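You operate a simulated robot arm through the tools that you are given. There is no shell and no other tool. Be economical: measure what you need, move in short steps, check, and stop when the job is done.

Carry out the task below with a simulated robot arm. There is one attempt and no reset: what you move stays moved.

TASK
Roll a green band down the middle of the white strip on the proof board.
Fine: lay the strip between the rails first, charge the brayer in the tray of green ink and cover the whole band, put the brayer back, then put the strip back where it lay. Set down upright: red-handled brayer. A coat counts when it lies all over at full strength: go over it till it gets no stronger.

It is judged by the outcome, as a careful person would: the job done as asked, and still so three seconds after it is handed in. It fails if anything else is knocked over, pushed out of place, dropped, spilled or broken. Lids that push on must go on centred and level and be pressed home; caps that screw on are set level and turned clockwise until they are tight.

THE ROBOT
A 6-joint arm with a two-finger parallel gripper, fixed in place. Base frame: the origin is at the foot of the arm, x ahead of it, y to its left, z up; the work surface is at about z = 0. Units: mm, degrees, N and s.
With the tool pointing down near the work surface it reaches from about 140 to 580 mm from the base axis. Its first joint turns from -66.0 to 66.0 degrees. Payload 2.1 kg.
The tool frame sits at the grasp point between the pads (the TCP): z along the fingers, y along the line on which they close. The tips reach 30 mm beyond it. Largest opening 94 mm; finger width 28, thickness 10; the body of the gripper, 50 by 96 mm, starts 55 mm behind the TCP.
Orientation is that of the tool frame in the base frame, as [roll, pitch, yaw] about the fixed x, y, z axes, in that order (R = Rz(yaw) Ry(pitch) Rx(roll)). With the fingers straight down and closing along the base's y, the tool's x points along the base's -x, its y along +y and its z along -z.

THE INTERFACE
- The arm moves only by the tool move_arm. Its argument "series" is a list of rows, each an object (a shift or turn left out is 0, a gripper value left out holds the last) with "angular": the turn, a rotation vector about the tool's x, y, z in degrees, a list of three; "slide": the shift along the tool's x, y, z in mm, a list of three; "fingers": the closure, from 0 (fully open) to 1 (shut). In form: [{"angular": [ax, ay, az], "slide": [x, y, z], "fingers": fingers}, ...]. A call has 1 to 20 rows; each row shifts and turns the commanded pose from where the row before left it, along the tool's axes as they then stand. Rows are played at 5 a second. More than 50 mm and 8.6 degrees between two rows, or a gripper value outside its range, and nothing of the call is played. Where a pose cannot be reached the arm comes as near as it can. A force on the tool above 70 N (or 10 N above the force at the start of the call, whichever is more), or a blocked arm, ends the call early, and 0.2 s more pass. Each finger travels about 72 mm/s and halts on what it meets, pressing with about 37 N; the grip force reading is that of the motor and also rises with nothing between the fingers. The clock runs only during rows and for 0.2 s after the last one: add rows that do not move to give the fingers time. It gives the time, the measured TCP pose, the force on the tool (base axes), the opening and the grip force at its end, in the units of the frame above (readings bear some noise), with the torque about the TCP (base axes, N m) and any sound that the robot's microphone picked up.
- Cameras (640 x 400 px; columns grow to the right, rows downward): "scene" is fixed at [56.6, -371.4, 484.2]; the picture's right is [0.77, -0.63, 0.00], its down [-0.36, -0.44, -0.83] and it looks along [0.52, 0.64, -0.56] (base axes); focal length 221 px, centre (320, 200). "wrist" rides on the gripper at [76, 14, -102] in the tool frame; the picture's right is [-0.18, 0.98, 0.00], its down [-0.75, -0.14, -0.64] and it looks along [-0.63, -0.12, 0.77] (tool axes); focal length 243 px, centre (320, 200). There is no depth. A picture from a camera that has moved, and an enlarged one, comes with that camera's place and axes in the base frame and with its lens.
- grab_frame(camera): a new picture of that camera. It takes no simulated time.
- zoom(camera, box): a new picture of the part [left, top, right, bottom] of that camera's present view, enlarged. It takes no simulated time.
- job_done(): hands the job in; it is judged then, once.

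Go step by step. Nothing tells you positions but the pictures and the camera data: compare them with the known pose of the tool, close in by small moves and look again before you grip or let go. The budget is 120 turns and 84 pictures, counting those below and the enlarged ones. Unless the task says otherwise, let go and move clear before handing in, and close with one line.

The tools are called after ">>>" by a JSON object that holds its "api" and its "payload". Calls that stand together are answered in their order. move_arm: Moves the arm, as the interface text tells. Its arguments: {"type":"object","properties":{"series":{"type":"array","items":{"type":"object","properties":{"angular":{"type":"array","items":{"type":"number"}},"slide":{"type":"array","items":{"type":"number"}},"fingers":{"type":"number"}}}}},"required":["series"]} The other tools are called the same way: grab_frame (camera) takes a picture; zoom (camera, box) takes an enlarged picture of a part of a camera's view; job_done () hands the job in.

At the start:

```text
t: 0.0
ee_pos: [274.1, -139.7, 316.9]
tcp_rot: [-180.0, 0.0, -180.0]
contact_force: [0.4, 0.2, -0.4]
torque: [0.0, 0.0, -0.01]
finger_gap: 94.1
grip_force: 0.0
```

scene: 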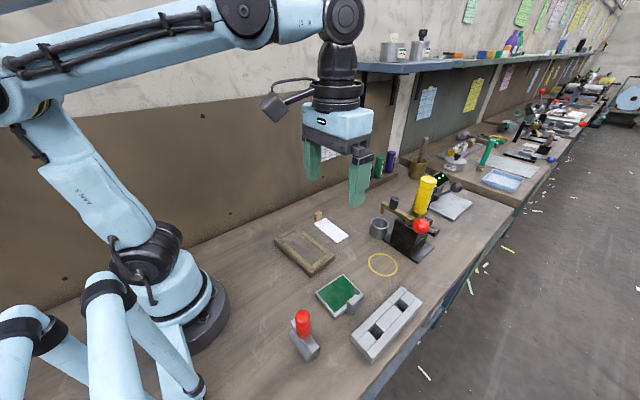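
wrist: 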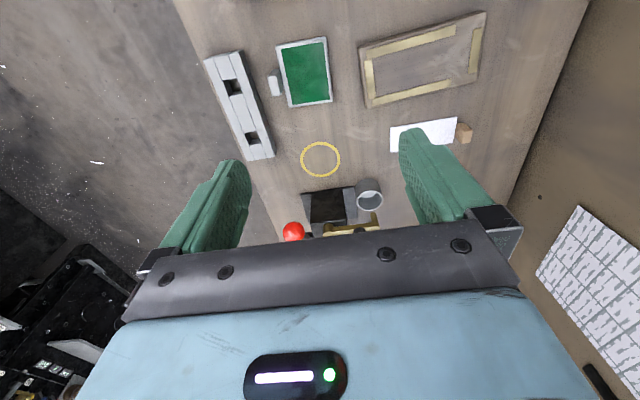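

I see the proof board with rails, a white strip with a small wooden block on it, a green tray, a red-handled brayer in a grey stand, and another double slot block. I'll zoom in to measure these.

>>> {"api": "zoom", "payload": {"camera": "scene", "box": [260, 190, 420, 290]}}

>>> {"api": "zoom", "payload": {"camera": "scene", "box": [270, 265, 430, 365]}}

>>> {"api": "zoom", "payload": {"camera": "scene", "box": [360, 165, 480, 285]}}

>>> {"api": "zoom", "payload": {"camera": "wrist", "box": [190, 0, 510, 200]}}

```text
4.00 times, centred on (340, 240) of scene
camera zoom: at [56.6, -371.4, 484.2], right [0.77, -0.63, 0.0], down [-0.36, -0.44, -0.83], along [0.52, 0.64, -0.56], focal length 886 px, centre (240, 40)
```

zoom: 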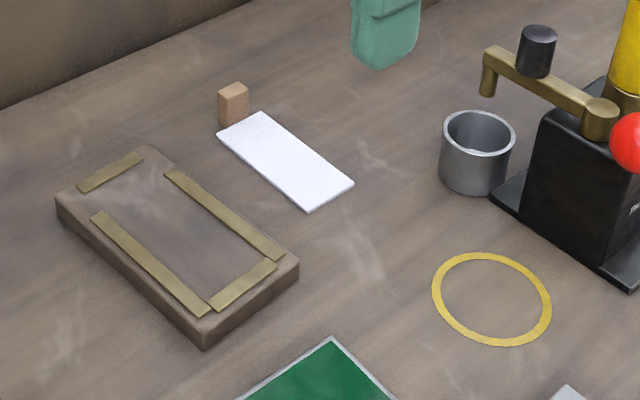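

```text
4.00 times, centred on (350, 315) of scene
camera zoom: at [56.6, -371.4, 484.2], right [0.77, -0.63, 0.0], down [-0.36, -0.44, -0.83], along [0.52, 0.64, -0.56], focal length 886 px, centre (200, -260)
```

zoom: 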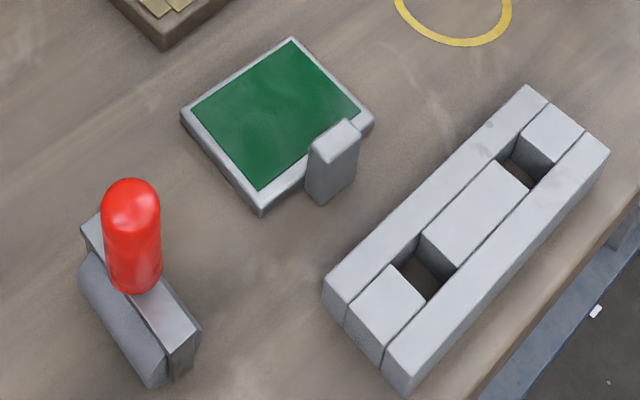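

```text
3.33 times, centred on (420, 225) of scene
camera zoom: at [56.6, -371.4, 484.2], right [0.77, -0.63, 0.0], down [-0.36, -0.44, -0.83], along [0.52, 0.64, -0.56], focal length 738 px, centre (-13, 117)
```

zoom: 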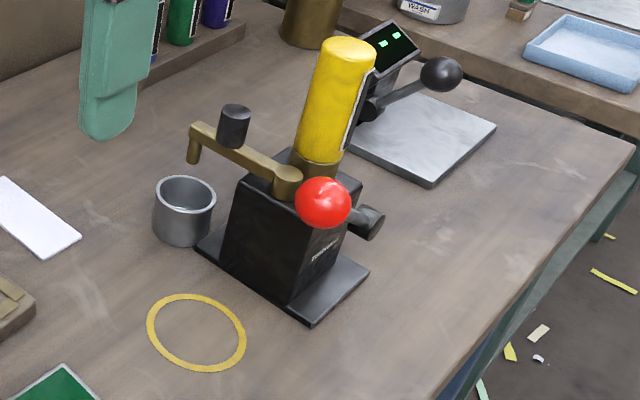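

```text
2.00 times, centred on (350, 100) of wrist
camera zoom: at [198.0, -124.0, 419.5], right [0.18, 0.98, 0.0], down [0.75, -0.14, 0.64], along [0.63, -0.12, -0.77], focal length 485 px, centre (260, 400)
```

zoom: 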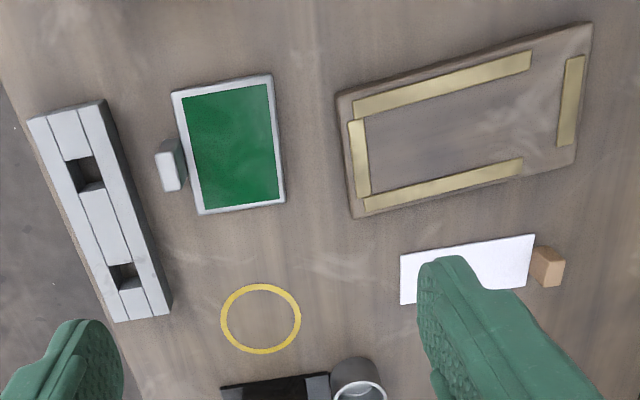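

The strip lies at about x 402–450, y −29..86, with its length along y. The board is about 18 mm high and centred near (302, 8), yawed about +5°. I'll turn the tool 90° so the wrist camera looks along +y at the board and strip.

>>> {"api": "move_arm", "payload": {"series": [{"angular": [0, 0, -8.5]}, {"angular": [0, 0, -8.5]}, {"angular": [0, 0, -8.5]}, {"angular": [0, 0, -8.5]}, {"angular": [0, 0, -8.5]}, {"angular": [0, 0, -8.5]}, {"angular": [0, 0, -8.5]}, {"angular": [0, 0, -8.5]}, {"angular": [0, 0, -8.5]}, {"angular": [0, 0, -8.5]}, {"angular": [0, 0, -5]}, {"slide": [0, -35, 30]}, {"slide": [0, -35, 30]}, {"slide": [0, 0, 30]}, {}]}}

>>> {"api": "grab_frame", "payload": {"camera": "wrist"}}

```text
t: 3.2
ee_pos: [344.5, -140.0, 226.7]
tcp_rot: [-180.0, 0.0, -89.9]
contact_force: [-0.5, -0.3, 0.2]
torque: [0.0, 0.0, -0.01]
finger_gap: 94.0
grip_force: 0.1
```

```text
77 pictures are left
camera wrist: at [329.6, -214.8, 329.3], right [-0.98, 0.18, 0.0], down [0.14, 0.75, 0.64], along [0.12, 0.63, -0.77], focal length 243 px, centre (320, 200)
```

wrist: 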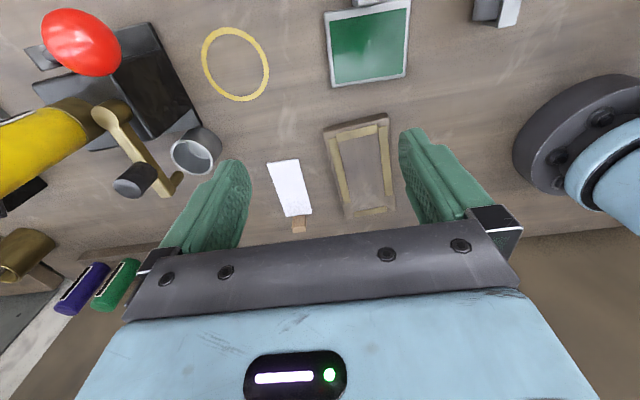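

The strip and board are both in view and unobstructed, so I'll zoom in on them.

>>> {"api": "zoom", "payload": {"camera": "wrist", "box": [250, 100, 410, 240]}}

>>> {"api": "zoom", "payload": {"camera": "scene", "box": [270, 205, 350, 275]}}

```text
2.86 times, centred on (330, 170) of wrist
camera zoom: at [329.6, -214.8, 329.3], right [-0.98, 0.18, 0.0], down [0.14, 0.75, 0.64], along [0.12, 0.63, -0.77], focal length 693 px, centre (291, 286)
```

zoom: 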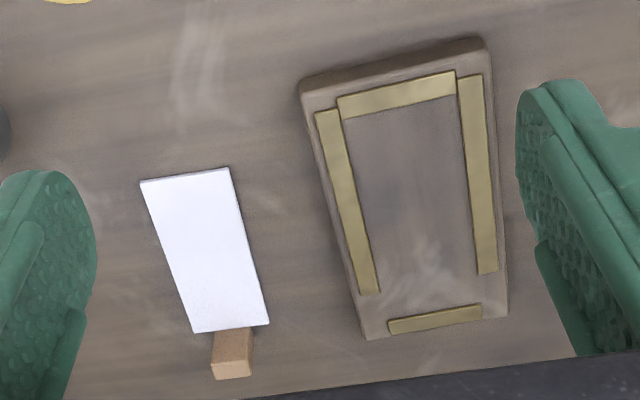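

```text
5.71 times, centred on (310, 240) of scene
camera zoom: at [56.7, -371.4, 484.2], right [0.77, -0.63, 0.0], down [-0.36, -0.44, -0.83], along [0.52, 0.64, -0.56], focal length 1265 px, centre (377, -29)
```

zoom: 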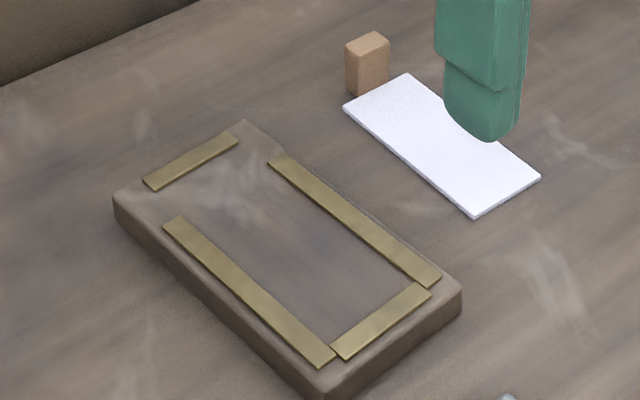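

The rails form a channel about 54 mm wide and 137 mm long, open enough for the strip of about 49×116 mm. Next I'll move over to look at the brayer.

>>> {"api": "move_arm", "payload": {"series": [{"slide": [20, 36, 0]}, {"slide": [20, 36, 0]}, {"slide": [20, 36, 0]}, {"slide": [20, 36, 0]}, {}]}}

>>> {"api": "grab_frame", "payload": {"camera": "wrist"}}

```text
t: 4.4
ee_pos: [199.5, -219.6, 228.4]
tcp_rot: [-179.9, 0.1, -90.0]
contact_force: [-0.7, -0.6, 0.2]
torque: [0.0, -0.01, 0.02]
finger_gap: 93.9
grip_force: 0.0
```

```text
74 pictures are left
camera wrist: at [185.6, -295.3, 330.9], right [-0.98, 0.18, 0.0], down [0.14, 0.75, 0.64], along [0.12, 0.63, -0.77], focal length 243 px, centre (320, 200)
```

wrist: 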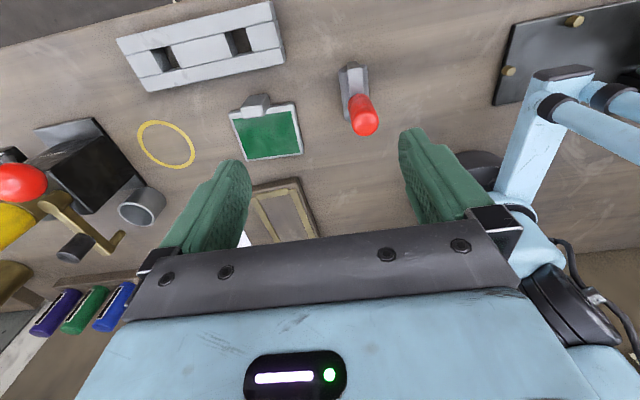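

>>> {"api": "zoom", "payload": {"camera": "wrist", "box": [220, 50, 400, 170]}}

>>> {"api": "zoom", "payload": {"camera": "scene", "box": [270, 295, 350, 370]}}

```text
3.33 times, centred on (310, 110) of wrist
camera zoom: at [185.6, -295.3, 330.9], right [-0.98, 0.18, 0.0], down [0.14, 0.75, 0.64], along [0.12, 0.63, -0.77], focal length 809 px, centre (353, 500)
```

zoom: 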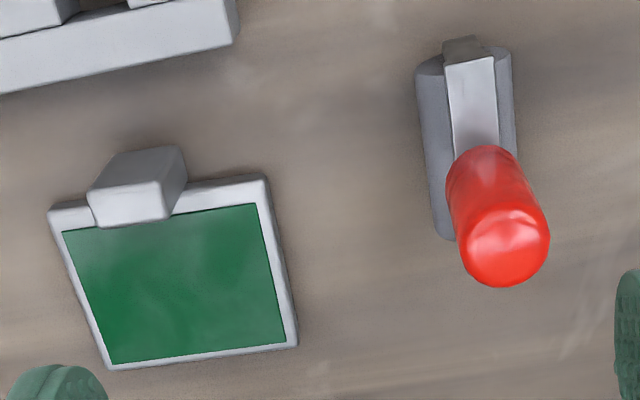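

```text
5.33 times, centred on (310, 332) of scene
camera zoom: at [56.6, -371.4, 484.2], right [0.77, -0.63, 0.0], down [-0.36, -0.44, -0.83], along [0.52, 0.64, -0.56], focal length 1181 px, centre (373, -507)
```

zoom: 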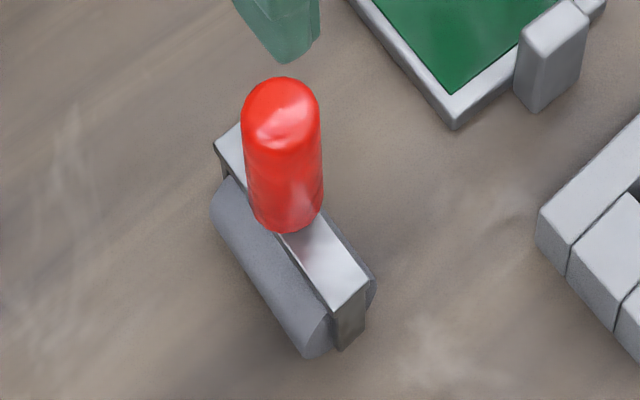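

The brayer has a grey roller about 58 mm long (axis along y) under a bracket, with a vertical red handle, centred near (158, −194). The tray ink area is about 80×63 mm around (286, −159). I need the strip thickness, rail height and roller length, so I'm zooming in hard.

>>> {"api": "zoom", "payload": {"camera": "scene", "box": [305, 250, 337, 270]}}

>>> {"api": "zoom", "payload": {"camera": "scene", "box": [326, 226, 358, 246]}}

>>> {"api": "zoom", "payload": {"camera": "scene", "box": [286, 322, 326, 366]}}

```text
16.00 times, centred on (321, 260) of scene
camera zoom: at [56.6, -371.4, 484.2], right [0.77, -0.63, 0.0], down [-0.36, -0.44, -0.83], along [0.52, 0.64, -0.56], focal length 3542 px, centre (304, -760)
```

zoom: 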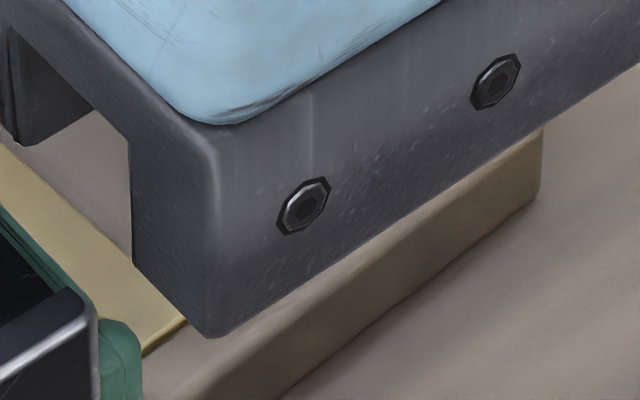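

```text
16.00 times, centred on (342, 236) of scene
camera zoom: at [56.6, -371.4, 484.2], right [0.77, -0.63, 0.0], down [-0.36, -0.44, -0.83], along [0.52, 0.64, -0.56], focal length 3542 px, centre (-32, -376)
```

zoom: 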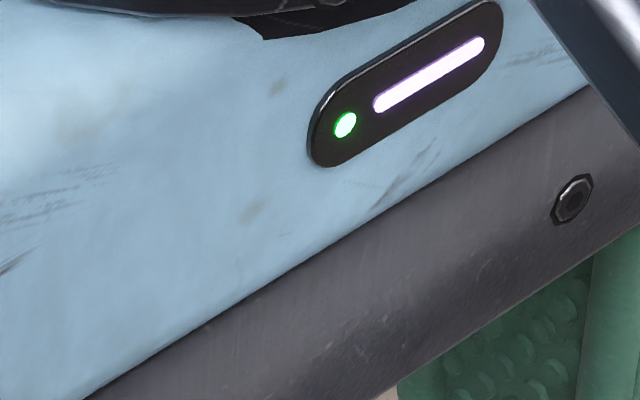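

```text
9.09 times, centred on (306, 344) of scene
camera zoom: at [56.6, -371.4, 484.2], right [0.77, -0.63, 0.0], down [-0.36, -0.44, -0.83], along [0.52, 0.64, -0.56], focal length 2012 px, centre (447, -1109)
```

zoom: 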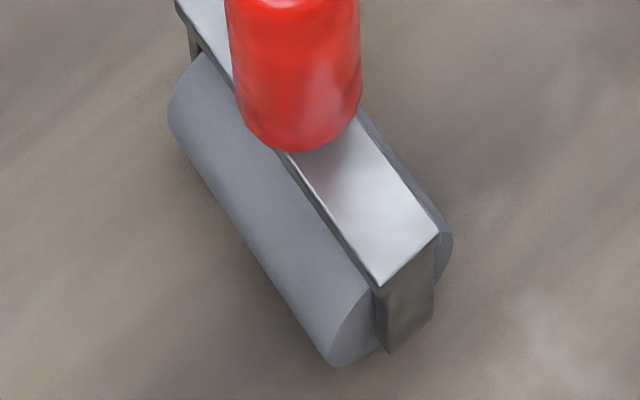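

The roller is about 58 mm long and 32 mm in diameter, wider than the strip, so the strip probably stands above the rails. I'll move near the strip for a low, close look.

>>> {"api": "move_arm", "payload": {"series": [{"slide": [-32, -45, 0]}, {"slide": [-32, -45, 0]}, {"slide": [-32, -45, 0]}, {"slide": [-32, -45, 0]}, {"slide": [-32, -45, 0]}, {"slide": [0, 0, 40]}, {"slide": [0, 0, 38]}, {}]}}

>>> {"api": "grab_frame", "payload": {"camera": "wrist"}}

>>> {"api": "zoom", "payload": {"camera": "scene", "box": [300, 240, 348, 270]}}

```text
refused: row 1 steps farther than a row can; nothing moved
```

```text
68 pictures are left
camera wrist: at [185.6, -295.3, 330.9], right [-0.98, 0.18, 0.0], down [0.14, 0.75, 0.64], along [0.12, 0.63, -0.77], focal length 243 px, centre (320, 200)
```

wrist: 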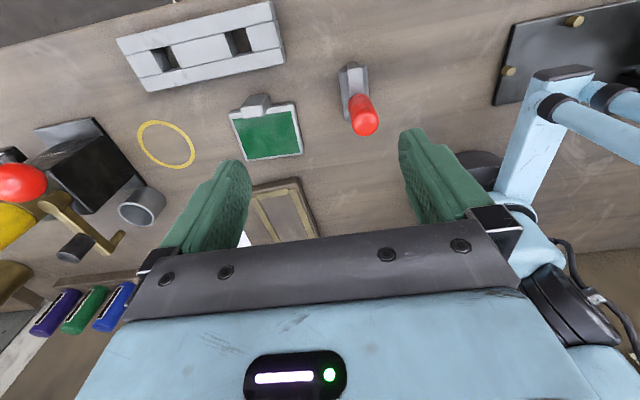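

```text
13.33 times, centred on (324, 255) of scene
camera zoom: at [56.6, -371.4, 484.2], right [0.77, -0.63, 0.0], down [-0.36, -0.44, -0.83], along [0.52, 0.64, -0.56], focal length 2952 px, centre (267, -533)
```

zoom: 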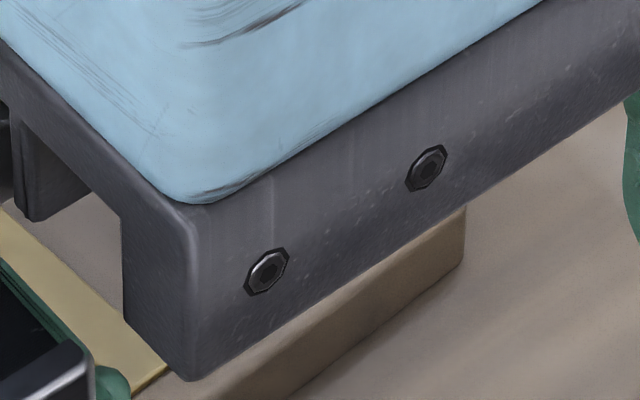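

The row step limit is 50 mm in total length, so I'll use smaller steps.

>>> {"api": "move_arm", "payload": {"series": [{"slide": [-27, -37.4, 0]}, {"slide": [-27, -37.4, 0]}, {"slide": [-27, -37.4, 0]}, {"slide": [-27, -37.4, 0]}, {"slide": [-27, -37.4, 0]}, {"slide": [-27, -37.4, 0]}, {"slide": [0, 0, 40]}, {"slide": [0, 0, 38]}, {}]}}

>>> {"api": "grab_frame", "payload": {"camera": "wrist"}}

>>> {"api": "zoom", "payload": {"camera": "scene", "box": [300, 248, 348, 278]}}

```text
t: 6.4
ee_pos: [425.4, -57.4, 147.5]
tcp_rot: [-180.0, 0.0, -90.0]
contact_force: [-0.3, -0.3, 0.4]
torque: [-0.01, 0.0, -0.01]
finger_gap: 94.0
grip_force: 0.0
```

```text
66 pictures are left
camera wrist: at [410.4, -132.7, 250.7], right [-0.98, 0.18, 0.0], down [0.14, 0.75, 0.64], along [0.12, 0.63, -0.77], focal length 243 px, centre (320, 200)
```

wrist: 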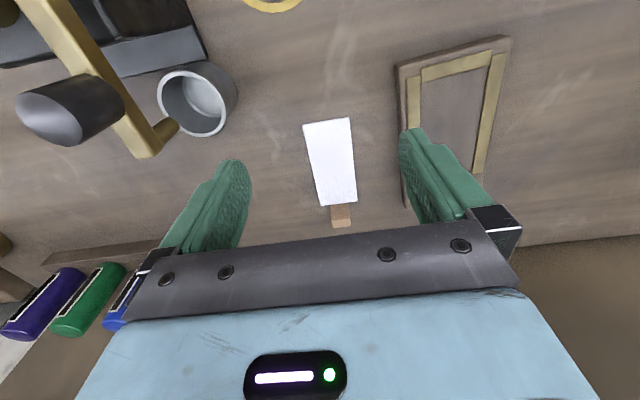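

```text
13.33 times, centred on (324, 263) of scene
camera zoom: at [56.6, -371.4, 484.2], right [0.77, -0.63, 0.0], down [-0.36, -0.44, -0.83], along [0.52, 0.64, -0.56], focal length 2952 px, centre (267, -640)
```

zoom: 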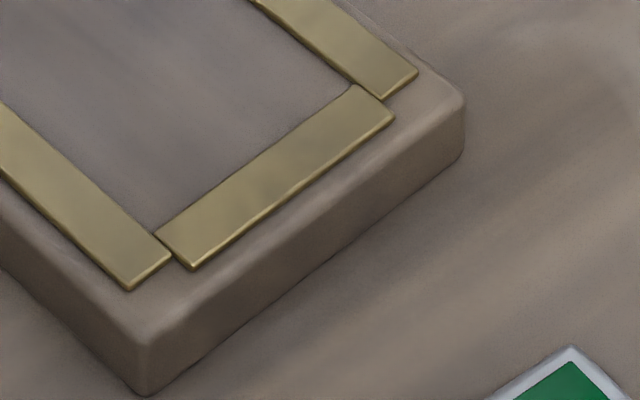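

Rails look about 2 mm high on a board of about 17 mm. Next I'll check the strip thickness.

>>> {"api": "zoom", "payload": {"camera": "scene", "box": [308, 212, 356, 246]}}

>>> {"api": "zoom", "payload": {"camera": "wrist", "box": [290, 100, 386, 236]}}

```text
11.76 times, centred on (332, 229) of scene
camera zoom: at [56.6, -371.4, 484.2], right [0.77, -0.63, 0.0], down [-0.36, -0.44, -0.83], along [0.52, 0.64, -0.56], focal length 2604 px, centre (179, -141)
```

zoom: 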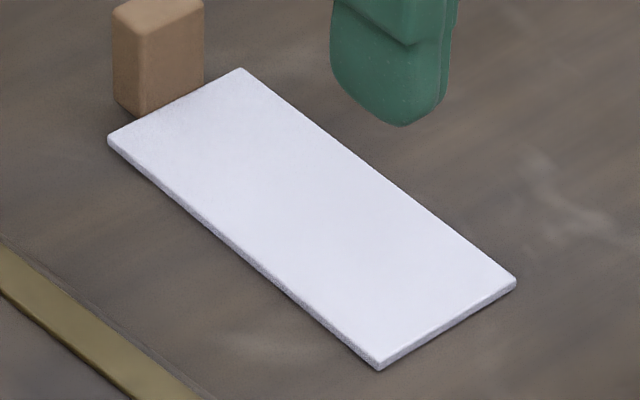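

```text
2.94 times, centred on (338, 168) of wrist
camera zoom: at [410.4, -132.7, 250.7], right [-0.98, 0.18, 0.0], down [0.14, 0.75, 0.64], along [0.12, 0.63, -0.77], focal length 714 px, centre (267, 294)
```

zoom: 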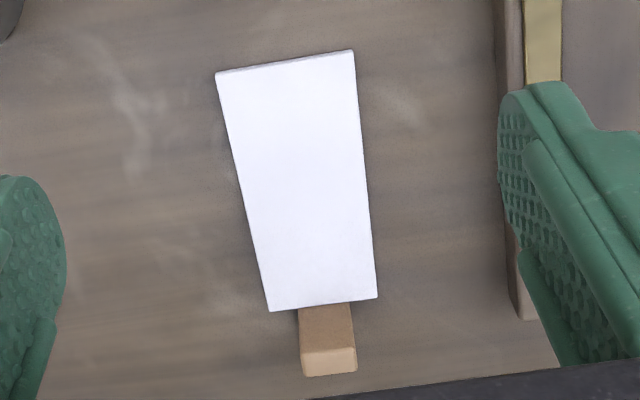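

The strip is about 3 mm thick, centred near (424, 25) with yaw of about −1°. I'll hover over it with the fingers spanning its width.

>>> {"api": "move_arm", "payload": {"series": [{"slide": [-41.2, 1.4, 0], "angular": [0, 0, 1]}, {"slide": [-41.2, 0, 0]}, {"slide": [0, 0, 40]}, {"slide": [0, 0, 35]}, {}]}}

>>> {"api": "zoom", "payload": {"camera": "scene", "box": [290, 195, 380, 255]}}

>>> {"api": "grab_frame", "payload": {"camera": "wrist"}}

```text
t: 7.6
ee_pos: [423.7, 23.1, 72.8]
tcp_rot: [-180.0, 0.1, -91.0]
contact_force: [0.8, 0.2, -0.4]
torque: [0.02, 0.01, 0.01]
finger_gap: 94.4
grip_force: 0.1
```

```text
6.67 times, centred on (335, 225) of scene
camera zoom: at [56.6, -371.4, 484.2], right [0.77, -0.63, 0.0], down [-0.36, -0.44, -0.83], along [0.52, 0.64, -0.56], focal length 1476 px, centre (220, 33)
```

zoom: 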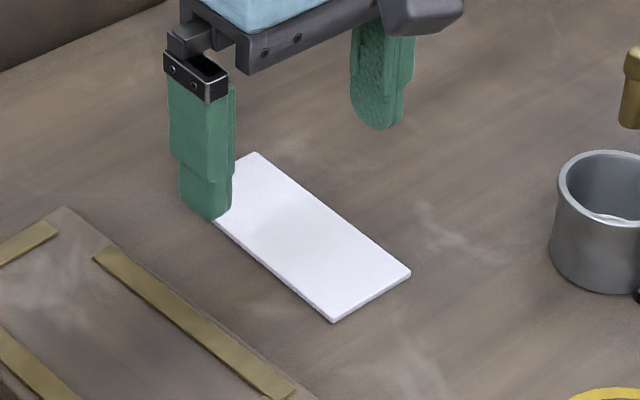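

```text
61 pictures are left
camera wrist: at [408.9, -51.0, 176.2], right [-0.98, 0.2, 0.0], down [0.15, 0.75, 0.64], along [0.13, 0.63, -0.77], focal length 243 px, centre (320, 200)
```

wrist: 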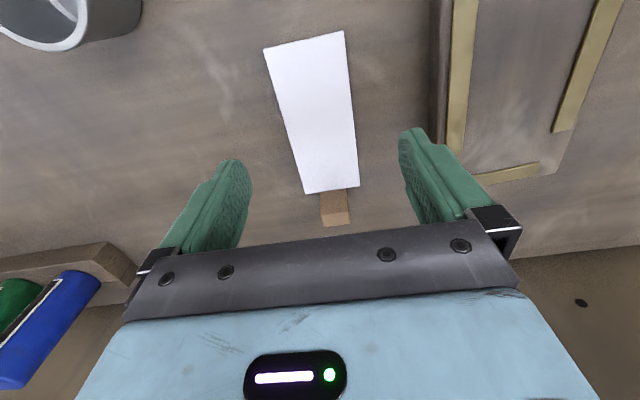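

The fingers straddle the strip well. I'll lower close to the table.

>>> {"api": "move_arm", "payload": {"series": [{"slide": [0, 0, 20], "fingers": 0.2}, {"slide": [0, 0, 16]}, {"slide": [0, 0, 5]}, {}]}}

>>> {"api": "zoom", "payload": {"camera": "scene", "box": [308, 205, 356, 245]}}

```text
t: 8.6
ee_pos: [423.7, 24.5, 32.9]
tcp_rot: [180.0, 0.0, -91.0]
contact_force: [0.9, 0.6, -0.3]
torque: [0.0, -0.02, 0.0]
finger_gap: 75.6
grip_force: 0.0
```

```text
10.00 times, centred on (332, 225) of scene
camera zoom: at [56.6, -371.4, 484.2], right [0.77, -0.63, 0.0], down [-0.36, -0.44, -0.83], along [0.52, 0.64, -0.56], focal length 2214 px, centre (200, -50)
```

zoom: 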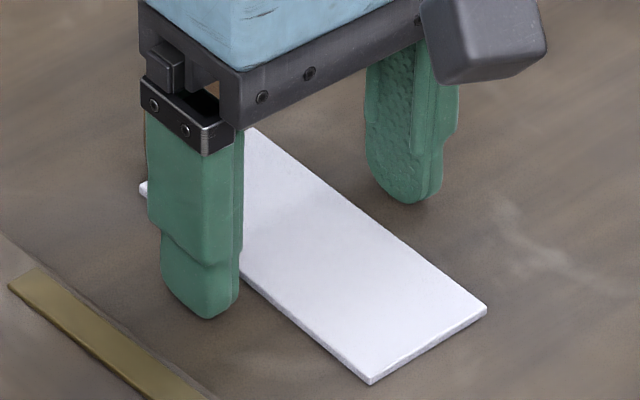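

Now I'll go down the last bit and close gently.

>>> {"api": "move_arm", "payload": {"series": [{"slide": [0, 0, 1.9]}, {"fingers": 0.4}, {"fingers": 0.46}, {"fingers": 0.5}, {"fingers": 0.6}, {}, {}]}}

>>> {"api": "zoom", "payload": {"camera": "scene", "box": [308, 205, 356, 245]}}

```text
t: 10.2
ee_pos: [424.1, 24.6, 30.6]
tcp_rot: [-180.0, 0.0, -91.0]
contact_force: [0.4, 0.1, -0.3]
torque: [0.01, 0.02, 0.01]
finger_gap: 48.6
grip_force: 37.3
```

```text
10.00 times, centred on (332, 225) of scene
camera zoom: at [56.6, -371.4, 484.2], right [0.77, -0.63, 0.0], down [-0.36, -0.44, -0.83], along [0.52, 0.64, -0.56], focal length 2214 px, centre (200, -50)
```

zoom: 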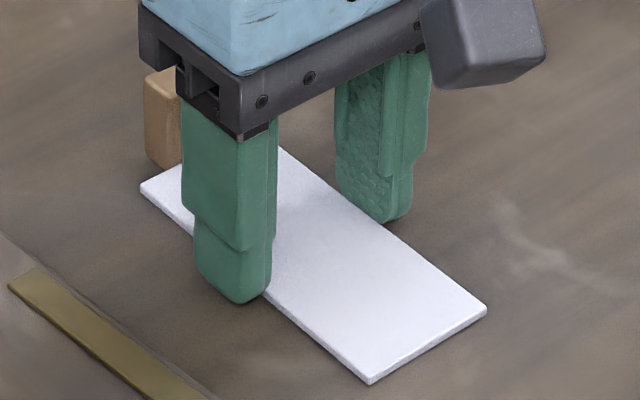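

The strip is gripped at a 48.6 mm opening, with the TCP at (424.1, 24.6, 30.6) and yaw −91. I'll lift and check.

>>> {"api": "move_arm", "payload": {"series": [{"slide": [0, 0, -3]}, {"slide": [0, 0, -20]}, {"slide": [0, 0, -30]}, {}]}}

>>> {"api": "zoom", "payload": {"camera": "scene", "box": [280, 165, 380, 245]}}

```text
t: 11.2
ee_pos: [423.5, 25.9, 83.2]
tcp_rot: [180.0, 0.0, -91.0]
contact_force: [-0.4, -0.2, -0.1]
torque: [-0.01, 0.03, 0.0]
finger_gap: 37.6
grip_force: 0.1
```

```text
5.00 times, centred on (330, 205) of scene
camera zoom: at [56.6, -371.4, 484.2], right [0.77, -0.63, 0.0], down [-0.36, -0.44, -0.83], along [0.52, 0.64, -0.56], focal length 1107 px, centre (270, 175)
```

zoom: 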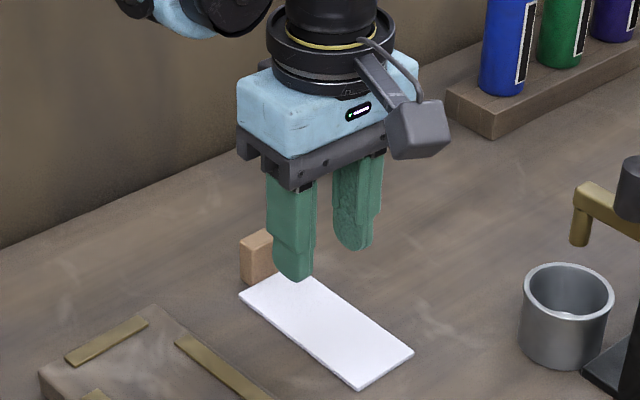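

The strip slipped out. The tips had too little bite on it. I'll check whether it shifted.

>>> {"api": "zoom", "payload": {"camera": "scene", "box": [308, 212, 356, 246]}}

>>> {"api": "zoom", "payload": {"camera": "wrist", "box": [240, 20, 400, 240]}}

```text
11.76 times, centred on (332, 229) of scene
camera zoom: at [56.6, -371.4, 484.2], right [0.77, -0.63, 0.0], down [-0.36, -0.44, -0.83], along [0.52, 0.64, -0.56], focal length 2604 px, centre (179, -141)
```

zoom: 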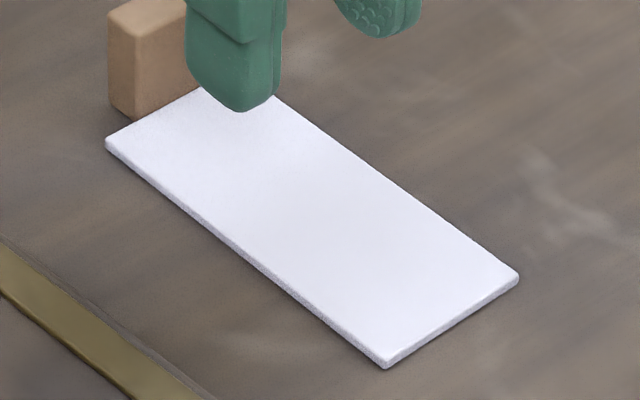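

```text
1.82 times, centred on (320, 130) of wrist
camera zoom: at [407.8, -49.8, 186.7], right [-0.98, 0.2, 0.0], down [0.15, 0.75, 0.64], along [0.13, 0.63, -0.77], focal length 441 px, centre (320, 327)
```

zoom: 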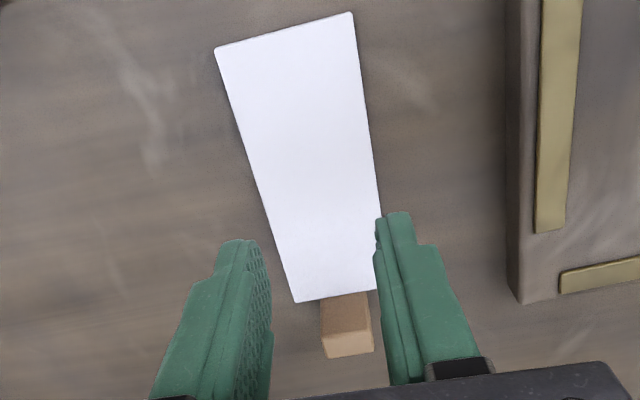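

The strip moved only about 1 mm and 1°. I'll re-grip lower, with the tips at table level, aligned to its present yaw of about +0.5°.

>>> {"api": "move_arm", "payload": {"series": [{"fingers": 0.25, "angular": [0, 0, -1]}, {"slide": [0, 0, 30]}, {"slide": [0.6, 0, 19]}, {"slide": [0, 0, 2]}, {}]}}

```text
t: 12.4
ee_pos: [423.9, 23.6, 32.4]
tcp_rot: [180.0, 0.0, -90.0]
contact_force: [-0.4, 0.2, -0.2]
torque: [0.02, 0.01, 0.0]
finger_gap: 70.4
grip_force: 0.0
```

>>> {"api": "move_arm", "payload": {"series": [{"slide": [0, 0, 1]}, {"slide": [0, 0, 0.7]}, {"slide": [0, 0, 0.5]}, {}]}}

```text
t: 13.4
ee_pos: [424.6, 24.0, 30.5]
tcp_rot: [-180.0, 0.0, -90.0]
contact_force: [-0.1, 0.6, 0.0]
torque: [0.0, -0.04, 0.0]
finger_gap: 70.5
grip_force: 0.1
```

>>> {"api": "move_arm", "payload": {"series": [{"slide": [0, 0, 0.4]}, {"slide": [0, 0, 0.3]}, {}]}}

```text
t: 14.2
ee_pos: [423.3, 24.3, 28.7]
tcp_rot: [180.0, 0.1, -90.1]
contact_force: [2.7, -1.5, 22.1]
torque: [0.03, 0.76, 0.09]
finger_gap: 70.0
grip_force: 0.0
```

The tips touched the table (22 N), so I'll back off slightly and close firmly.

>>> {"api": "move_arm", "payload": {"series": [{"slide": [0, 0, -0.4]}, {"fingers": 0.4}, {"fingers": 0.46}, {"fingers": 0.5}, {"fingers": 1.0}, {}, {}, {}, {}]}}

>>> {"api": "zoom", "payload": {"camera": "scene", "box": [308, 212, 356, 246]}}

```text
t: 16.2
ee_pos: [423.9, 24.2, 30.0]
tcp_rot: [-180.0, 0.0, -90.0]
contact_force: [0.2, 1.1, -0.5]
torque: [0.0, 0.0, -0.02]
finger_gap: 48.6
grip_force: 37.4
```

```text
11.76 times, centred on (332, 229) of scene
camera zoom: at [56.6, -371.4, 484.2], right [0.77, -0.63, 0.0], down [-0.36, -0.44, -0.83], along [0.52, 0.64, -0.56], focal length 2604 px, centre (179, -141)
```

zoom: 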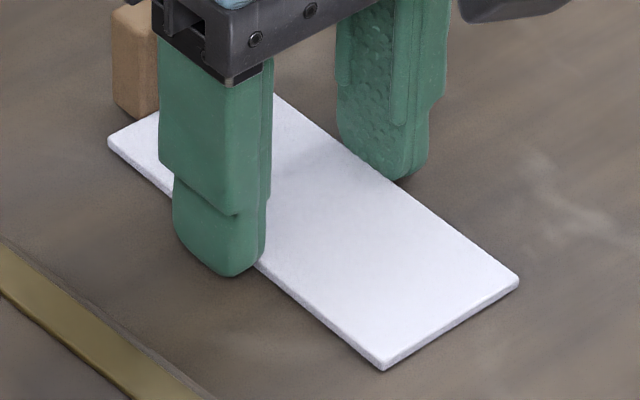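

Firm grip now. I'll lift slowly in small steps.

>>> {"api": "move_arm", "payload": {"series": [{"slide": [0, 0, -1]}, {"slide": [0, 0, -2]}, {"slide": [0, 0, -4]}, {"slide": [0, 0, -6]}, {}]}}

>>> {"api": "zoom", "payload": {"camera": "scene", "box": [308, 202, 356, 236]}}

```text
t: 17.4
ee_pos: [422.4, 23.5, 43.2]
tcp_rot: [-180.0, 0.0, -90.0]
contact_force: [0.4, -0.1, 0.0]
torque: [0.0, -0.03, 0.0]
finger_gap: 48.4
grip_force: 36.8
```

```text
11.76 times, centred on (332, 219) of scene
camera zoom: at [56.6, -371.4, 484.2], right [0.77, -0.63, 0.0], down [-0.36, -0.44, -0.83], along [0.52, 0.64, -0.56], focal length 2604 px, centre (179, -24)
```

zoom: 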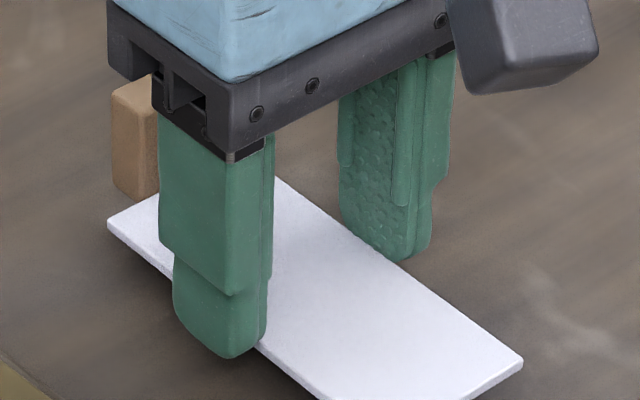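

It holds. I'll carry it above the board and turn it to the channel's yaw.

>>> {"api": "move_arm", "payload": {"series": [{"slide": [0, 0, -20]}, {"slide": [0, 0, -20]}, {"slide": [6, 41, 0]}, {"slide": [6, 41, 0]}, {"slide": [6, 41, 0]}, {"angular": [0, 0, -3.8]}, {}]}}

>>> {"api": "zoom", "payload": {"camera": "scene", "box": [260, 200, 350, 280]}}

>>> {"api": "grab_frame", "payload": {"camera": "wrist"}}

```text
t: 19.0
ee_pos: [299.4, 6.3, 83.1]
tcp_rot: [180.0, 0.0, -86.2]
contact_force: [0.2, 0.7, 0.3]
torque: [-0.02, -0.01, -0.04]
finger_gap: 48.5
grip_force: 36.6
```

```text
5.00 times, centred on (305, 240) of scene
camera zoom: at [56.6, -371.4, 484.2], right [0.77, -0.63, 0.0], down [-0.36, -0.44, -0.83], along [0.52, 0.64, -0.56], focal length 1107 px, centre (395, 0)
```

zoom: 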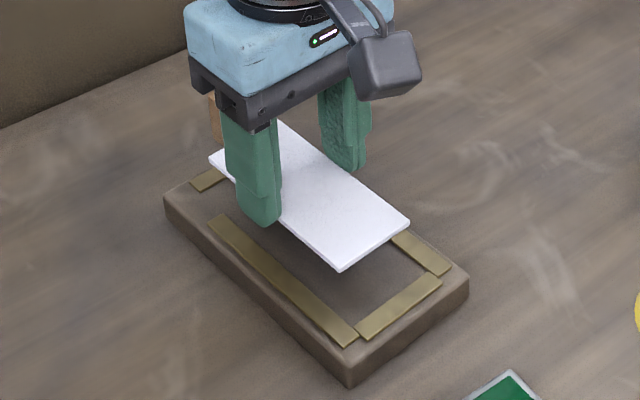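

```text
52 pictures are left
camera wrist: at [291.2, -69.4, 186.0], right [-0.99, 0.12, 0.0], down [0.09, 0.76, 0.64], along [0.08, 0.64, -0.77], focal length 243 px, centre (320, 200)
```

wrist: 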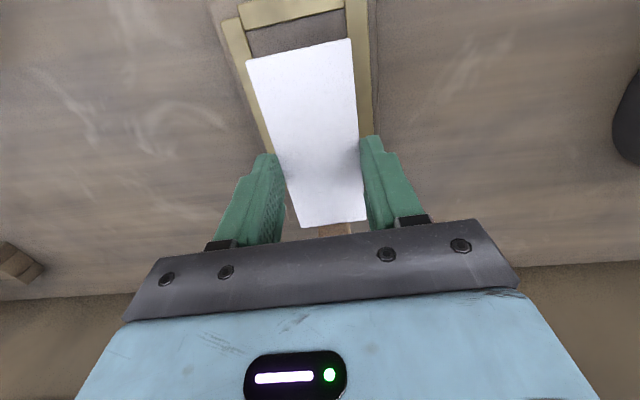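

I'll lower to just above the rails and check alignment.

>>> {"api": "move_arm", "payload": {"series": [{"slide": [0, 0, 15]}, {"slide": [0, 0, 13]}, {}]}}

>>> {"api": "zoom", "payload": {"camera": "scene", "box": [280, 225, 344, 270]}}

>>> {"api": "zoom", "payload": {"camera": "wrist", "box": [200, 0, 400, 125]}}

```text
t: 19.8
ee_pos: [300.9, 5.8, 53.8]
tcp_rot: [179.9, 0.0, -86.1]
contact_force: [-0.4, -0.2, -1.0]
torque: [-0.02, 0.0, 0.01]
finger_gap: 48.6
grip_force: 37.0
```

```text
8.89 times, centred on (312, 248) of scene
camera zoom: at [56.6, -371.4, 484.2], right [0.77, -0.63, 0.0], down [-0.36, -0.44, -0.83], along [0.52, 0.64, -0.56], focal length 1968 px, centre (391, -222)
```

zoom: 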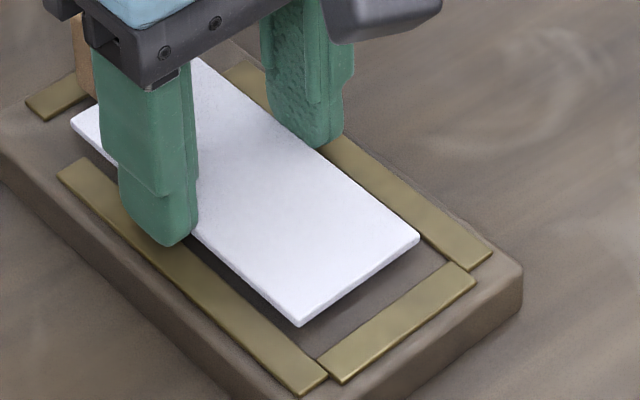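

```text
3.20 times, centred on (300, 62) of wrist
camera zoom: at [291.9, -69.8, 158.2], right [-0.99, 0.12, 0.0], down [0.09, 0.76, 0.64], along [0.08, 0.64, -0.77], focal length 776 px, centre (384, 640)
```

zoom: 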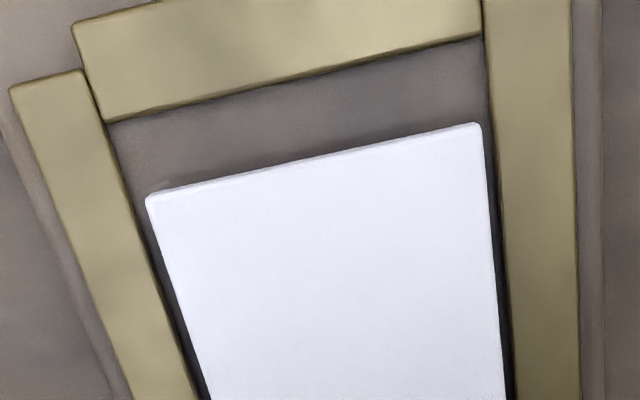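

Alignment is within 1 mm. I'll nudge +0.8 mm in x and lower until just at rail height.

>>> {"api": "move_arm", "payload": {"series": [{"slide": [0, -0.8, 2]}, {"slide": [0, 0, 1.5]}, {"slide": [0, 0, 0.8]}, {}]}}

```text
t: 20.6
ee_pos: [302.3, 6.0, 52.8]
tcp_rot: [179.9, 0.1, -86.2]
contact_force: [-1.9, 0.2, 21.2]
torque: [0.28, -0.41, 0.01]
finger_gap: 48.3
grip_force: 36.8
stopped in row 3: the force on the tool passed its limit at 83 N (the readings are from after the stop); the commanded pose is now the measured one
```

I've made contact slightly earlier than expected. I'll back off 0.5 mm and look.

>>> {"api": "move_arm", "payload": {"series": [{"slide": [0, 0, -0.3]}, {}]}}

>>> {"api": "zoom", "payload": {"camera": "scene", "box": [290, 230, 338, 264]}}

```text
t: 21.2
ee_pos: [302.3, 5.6, 53.1]
tcp_rot: [179.9, 0.1, -86.2]
contact_force: [1.1, -0.6, 25.5]
torque: [0.23, -0.33, 0.05]
finger_gap: 48.5
grip_force: 36.7
```

```text
11.76 times, centred on (314, 247) of scene
camera zoom: at [56.6, -371.4, 484.2], right [0.77, -0.63, 0.0], down [-0.36, -0.44, -0.83], along [0.52, 0.64, -0.56], focal length 2604 px, centre (391, -353)
```

zoom: 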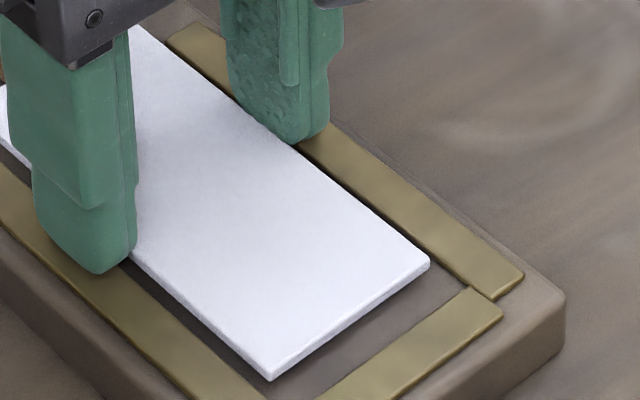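

The fingertips rest on the rails and the strip sits between them. I'll ease up a touch and open slowly.

>>> {"api": "move_arm", "payload": {"series": [{"slide": [0, 0, -0.3]}, {}, {"fingers": 0.46}, {"fingers": 0.42}, {"fingers": 0.38}, {"slide": [0, 0, -3]}, {"slide": [0, 0, -15], "fingers": 0.25}, {"slide": [0, 0, -30]}, {"slide": [0, 0, -30]}, {}]}}

>>> {"api": "zoom", "payload": {"camera": "scene", "box": [270, 220, 346, 274]}}

>>> {"api": "grab_frame", "payload": {"camera": "wrist"}}

```text
t: 23.4
ee_pos: [302.3, 7.5, 129.9]
tcp_rot: [179.9, -0.1, -86.2]
contact_force: [0.6, -0.5, -0.4]
torque: [0.04, -0.01, -0.02]
finger_gap: 70.3
grip_force: 0.1
```

```text
7.41 times, centred on (308, 247) of scene
camera zoom: at [56.6, -371.4, 484.2], right [0.77, -0.63, 0.0], down [-0.36, -0.44, -0.83], along [0.52, 0.64, -0.56], focal length 1640 px, centre (409, -148)
```

zoom: 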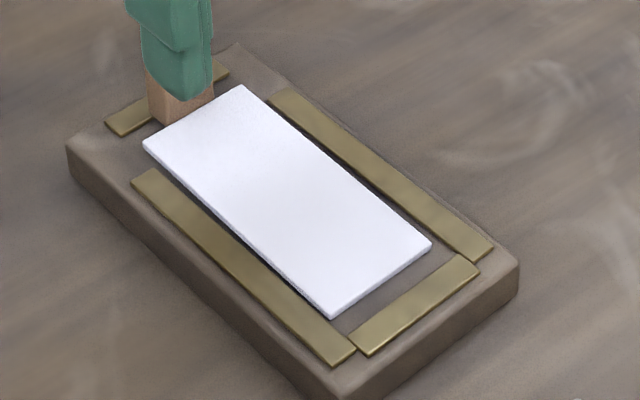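

```text
47 pictures are left
camera wrist: at [293.5, -69.5, 233.9], right [-0.99, 0.12, 0.0], down [0.09, 0.76, 0.64], along [0.07, 0.64, -0.77], focal length 243 px, centre (320, 200)
```

wrist: 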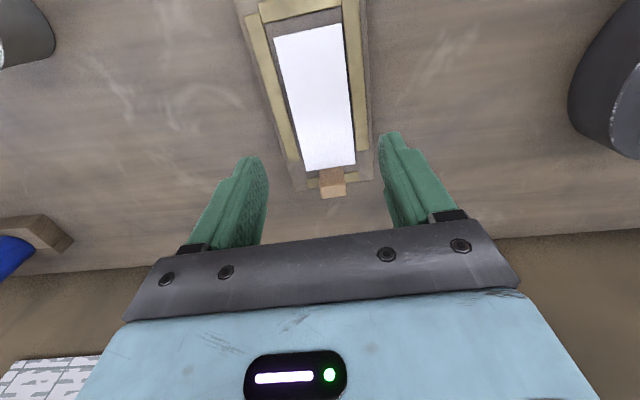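

The wooden block is a handle tab fixed to the strip's end, and it's now perched on the end rail. The strip and tab together should fill the channel, so it needs to go about 9 mm toward −y. I'll look closely at the tab so I can grip it.

>>> {"api": "zoom", "payload": {"camera": "wrist", "box": [240, 0, 400, 210]}}

>>> {"api": "zoom", "payload": {"camera": "scene", "box": [278, 222, 310, 246]}}

```text
1.90 times, centred on (320, 105) of wrist
camera zoom: at [293.5, -69.5, 233.9], right [-0.99, 0.12, 0.0], down [0.09, 0.76, 0.64], along [0.07, 0.64, -0.77], focal length 462 px, centre (320, 381)
```

zoom: 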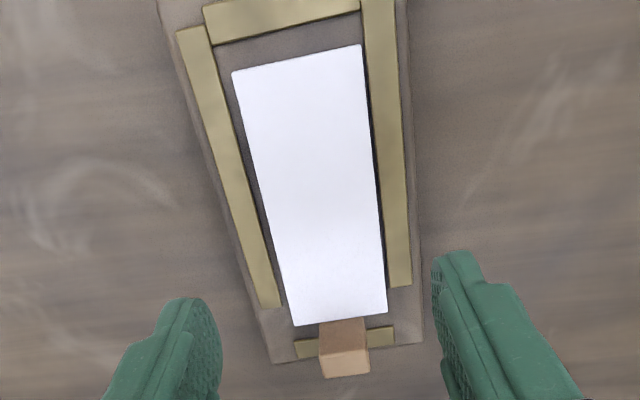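

```text
16.00 times, centred on (294, 234) of scene
camera zoom: at [56.6, -371.4, 484.2], right [0.77, -0.63, 0.0], down [-0.36, -0.44, -0.83], along [0.52, 0.64, -0.56], focal length 3542 px, centre (736, -344)
```

zoom: 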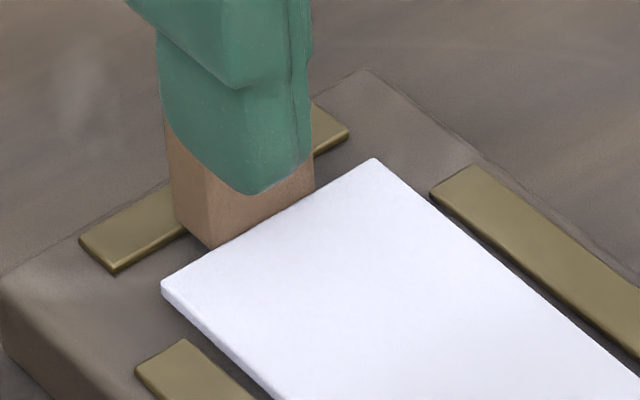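

The tab is about 23 mm wide and 14 mm deep, centred near (298, 74). I'll move above it.

>>> {"api": "move_arm", "payload": {"series": [{"slide": [-34, 0, 0]}, {"slide": [-34, 0, 0]}, {"slide": [0, 0, 35], "fingers": 0.35}, {}]}}

>>> {"api": "zoom", "payload": {"camera": "scene", "box": [270, 205, 318, 241]}}

>>> {"api": "zoom", "payload": {"camera": "wrist", "box": [220, 60, 420, 240]}}

```text
t: 24.4
ee_pos: [296.1, 75.2, 95.7]
tcp_rot: [180.0, 0.0, -86.2]
contact_force: [0.2, 0.3, 0.6]
torque: [0.02, 0.0, -0.04]
finger_gap: 61.2
grip_force: 0.0
```

```text
11.11 times, centred on (294, 223) of scene
camera zoom: at [56.6, -371.4, 484.2], right [0.77, -0.63, 0.0], down [-0.36, -0.44, -0.83], along [0.52, 0.64, -0.56], focal length 2460 px, centre (609, -56)
```

zoom: 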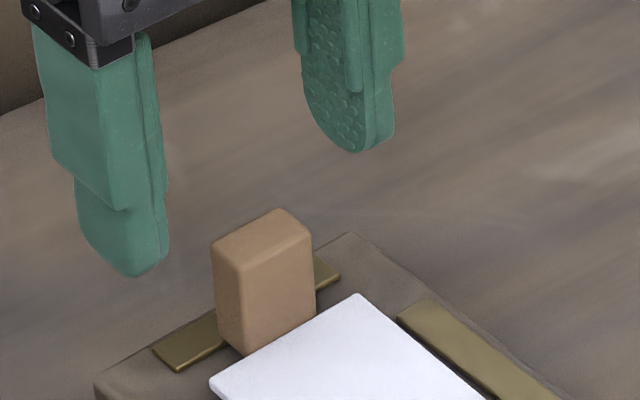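

```text
2.22 times, centred on (320, 150) of wrist
camera zoom: at [288.4, -0.9, 198.5], right [-0.99, 0.12, 0.0], down [0.09, 0.76, 0.64], along [0.07, 0.64, -0.77], focal length 539 px, centre (320, 311)
```

zoom: 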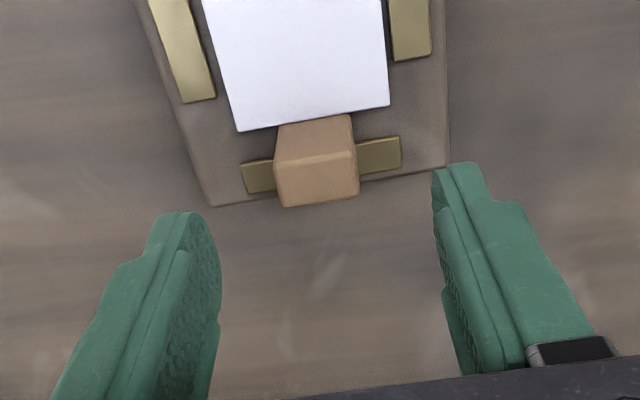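

The tab's top is at about z=55, centre (297, 71). I'll descend around it and grip.

>>> {"api": "move_arm", "payload": {"series": [{"slide": [4, -0.6, 15]}, {"slide": [0, 0, 15]}, {"slide": [0, 0, 4]}, {"fingers": 0.6}, {"fingers": 1.0}, {}, {}, {}]}}

>>> {"api": "zoom", "payload": {"camera": "scene", "box": [270, 215, 350, 275]}}

```text
t: 26.2
ee_pos: [297.2, 70.9, 62.3]
tcp_rot: [179.8, 0.0, -86.2]
contact_force: [1.5, 0.9, -0.7]
torque: [0.04, -0.03, 0.02]
finger_gap: 22.7
grip_force: 37.4
```

```text
6.67 times, centred on (310, 245) of scene
camera zoom: at [56.6, -371.4, 484.2], right [0.77, -0.63, 0.0], down [-0.36, -0.44, -0.83], along [0.52, 0.64, -0.56], focal length 1476 px, centre (387, -100)
```

zoom: 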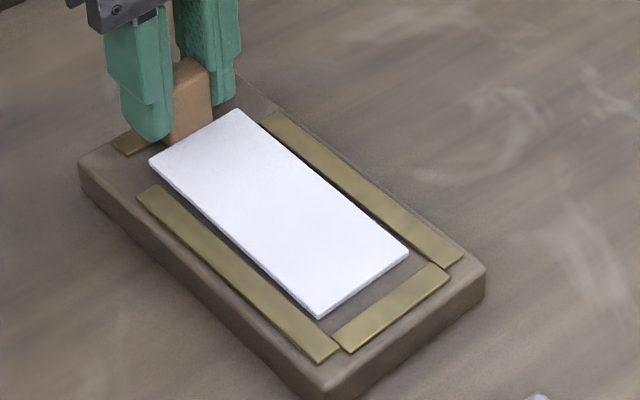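

I'll lift the tab end slightly, slide 8 mm toward −y so the tab clears the end rail, and lower.

>>> {"api": "move_arm", "payload": {"series": [{"slide": [0, 0, -2]}, {"slide": [0, 0, -2]}, {"slide": [4, 0, 0]}, {"slide": [4.2, 0, 0]}, {}]}}

>>> {"api": "zoom", "payload": {"camera": "scene", "box": [270, 215, 350, 275]}}

```text
t: 27.4
ee_pos: [299.3, 61.8, 65.0]
tcp_rot: [180.0, 0.0, -86.2]
contact_force: [-0.9, 0.7, 0.1]
torque: [0.01, 0.01, 0.01]
finger_gap: 22.7
grip_force: 37.2
```

```text
6.67 times, centred on (310, 245) of scene
camera zoom: at [56.6, -371.4, 484.2], right [0.77, -0.63, 0.0], down [-0.36, -0.44, -0.83], along [0.52, 0.64, -0.56], focal length 1476 px, centre (387, -100)
```

zoom: 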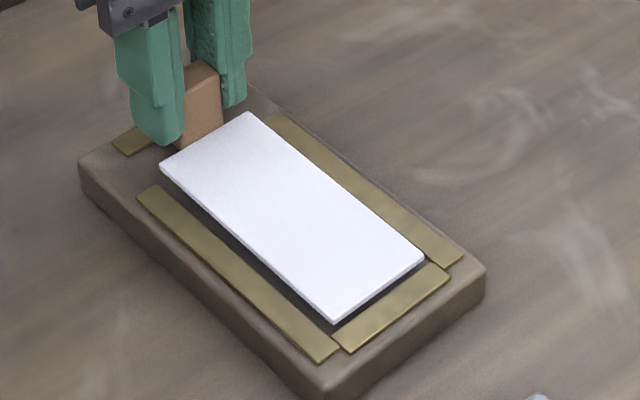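

Fits well laterally. I'll back off 1.2 mm from the end rail and lower 4 mm.

>>> {"api": "move_arm", "payload": {"series": [{"slide": [-1.2, 0, 1.5]}, {"slide": [0, 0, 1.5]}, {"slide": [0, 0, 1]}, {}]}}

>>> {"api": "zoom", "payload": {"camera": "scene", "box": [276, 220, 340, 268]}}

```text
t: 28.4
ee_pos: [298.3, 64.2, 61.7]
tcp_rot: [179.9, 0.1, -86.2]
contact_force: [0.2, 0.5, 0.3]
torque: [0.03, -0.03, 0.01]
finger_gap: 22.9
grip_force: 36.8
```

```text
8.33 times, centred on (308, 244) of scene
camera zoom: at [56.6, -371.4, 484.2], right [0.77, -0.63, 0.0], down [-0.36, -0.44, -0.83], along [0.52, 0.64, -0.56], focal length 1845 px, centre (420, -167)
```

zoom: 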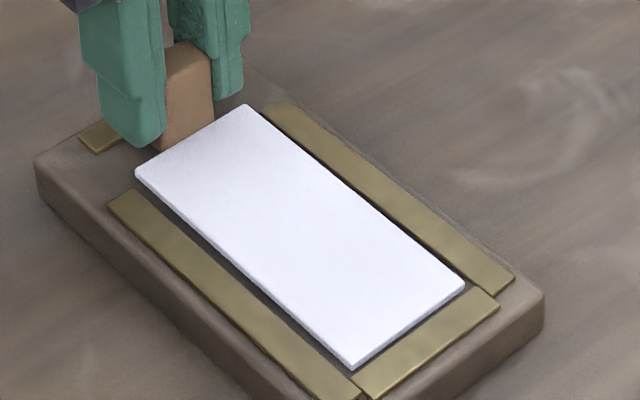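

No contact yet, so I'll lower further in small steps.

>>> {"api": "move_arm", "payload": {"series": [{"slide": [0, 0, 0.7]}, {"slide": [0, 0, 0.7]}, {"slide": [0, 0, 0.5]}, {}]}}

```text
t: 29.4
ee_pos: [298.7, 63.1, 60.6]
tcp_rot: [179.8, -0.1, -86.1]
contact_force: [0.7, 0.5, 6.9]
torque: [-0.86, -0.1, -0.01]
finger_gap: 22.4
grip_force: 37.4
```

Contact is at the strip's −y end. I'll check whether it sits inside the rail or on top of it.

>>> {"api": "zoom", "payload": {"camera": "scene", "box": [300, 238, 340, 268]}}

```text
13.33 times, centred on (320, 253) of scene
camera zoom: at [56.6, -371.4, 484.2], right [0.77, -0.63, 0.0], down [-0.36, -0.44, -0.83], along [0.52, 0.64, -0.56], focal length 2952 px, centre (320, -507)
```

zoom: 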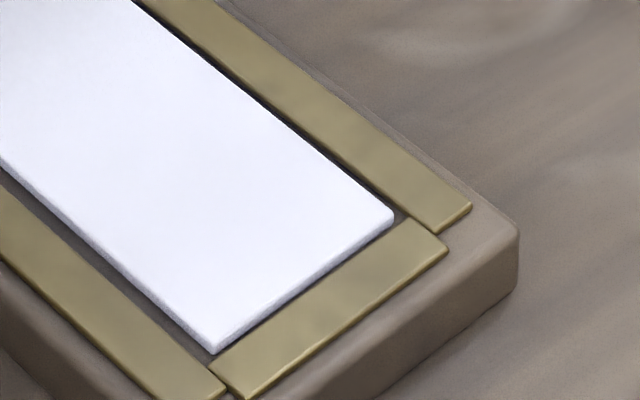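

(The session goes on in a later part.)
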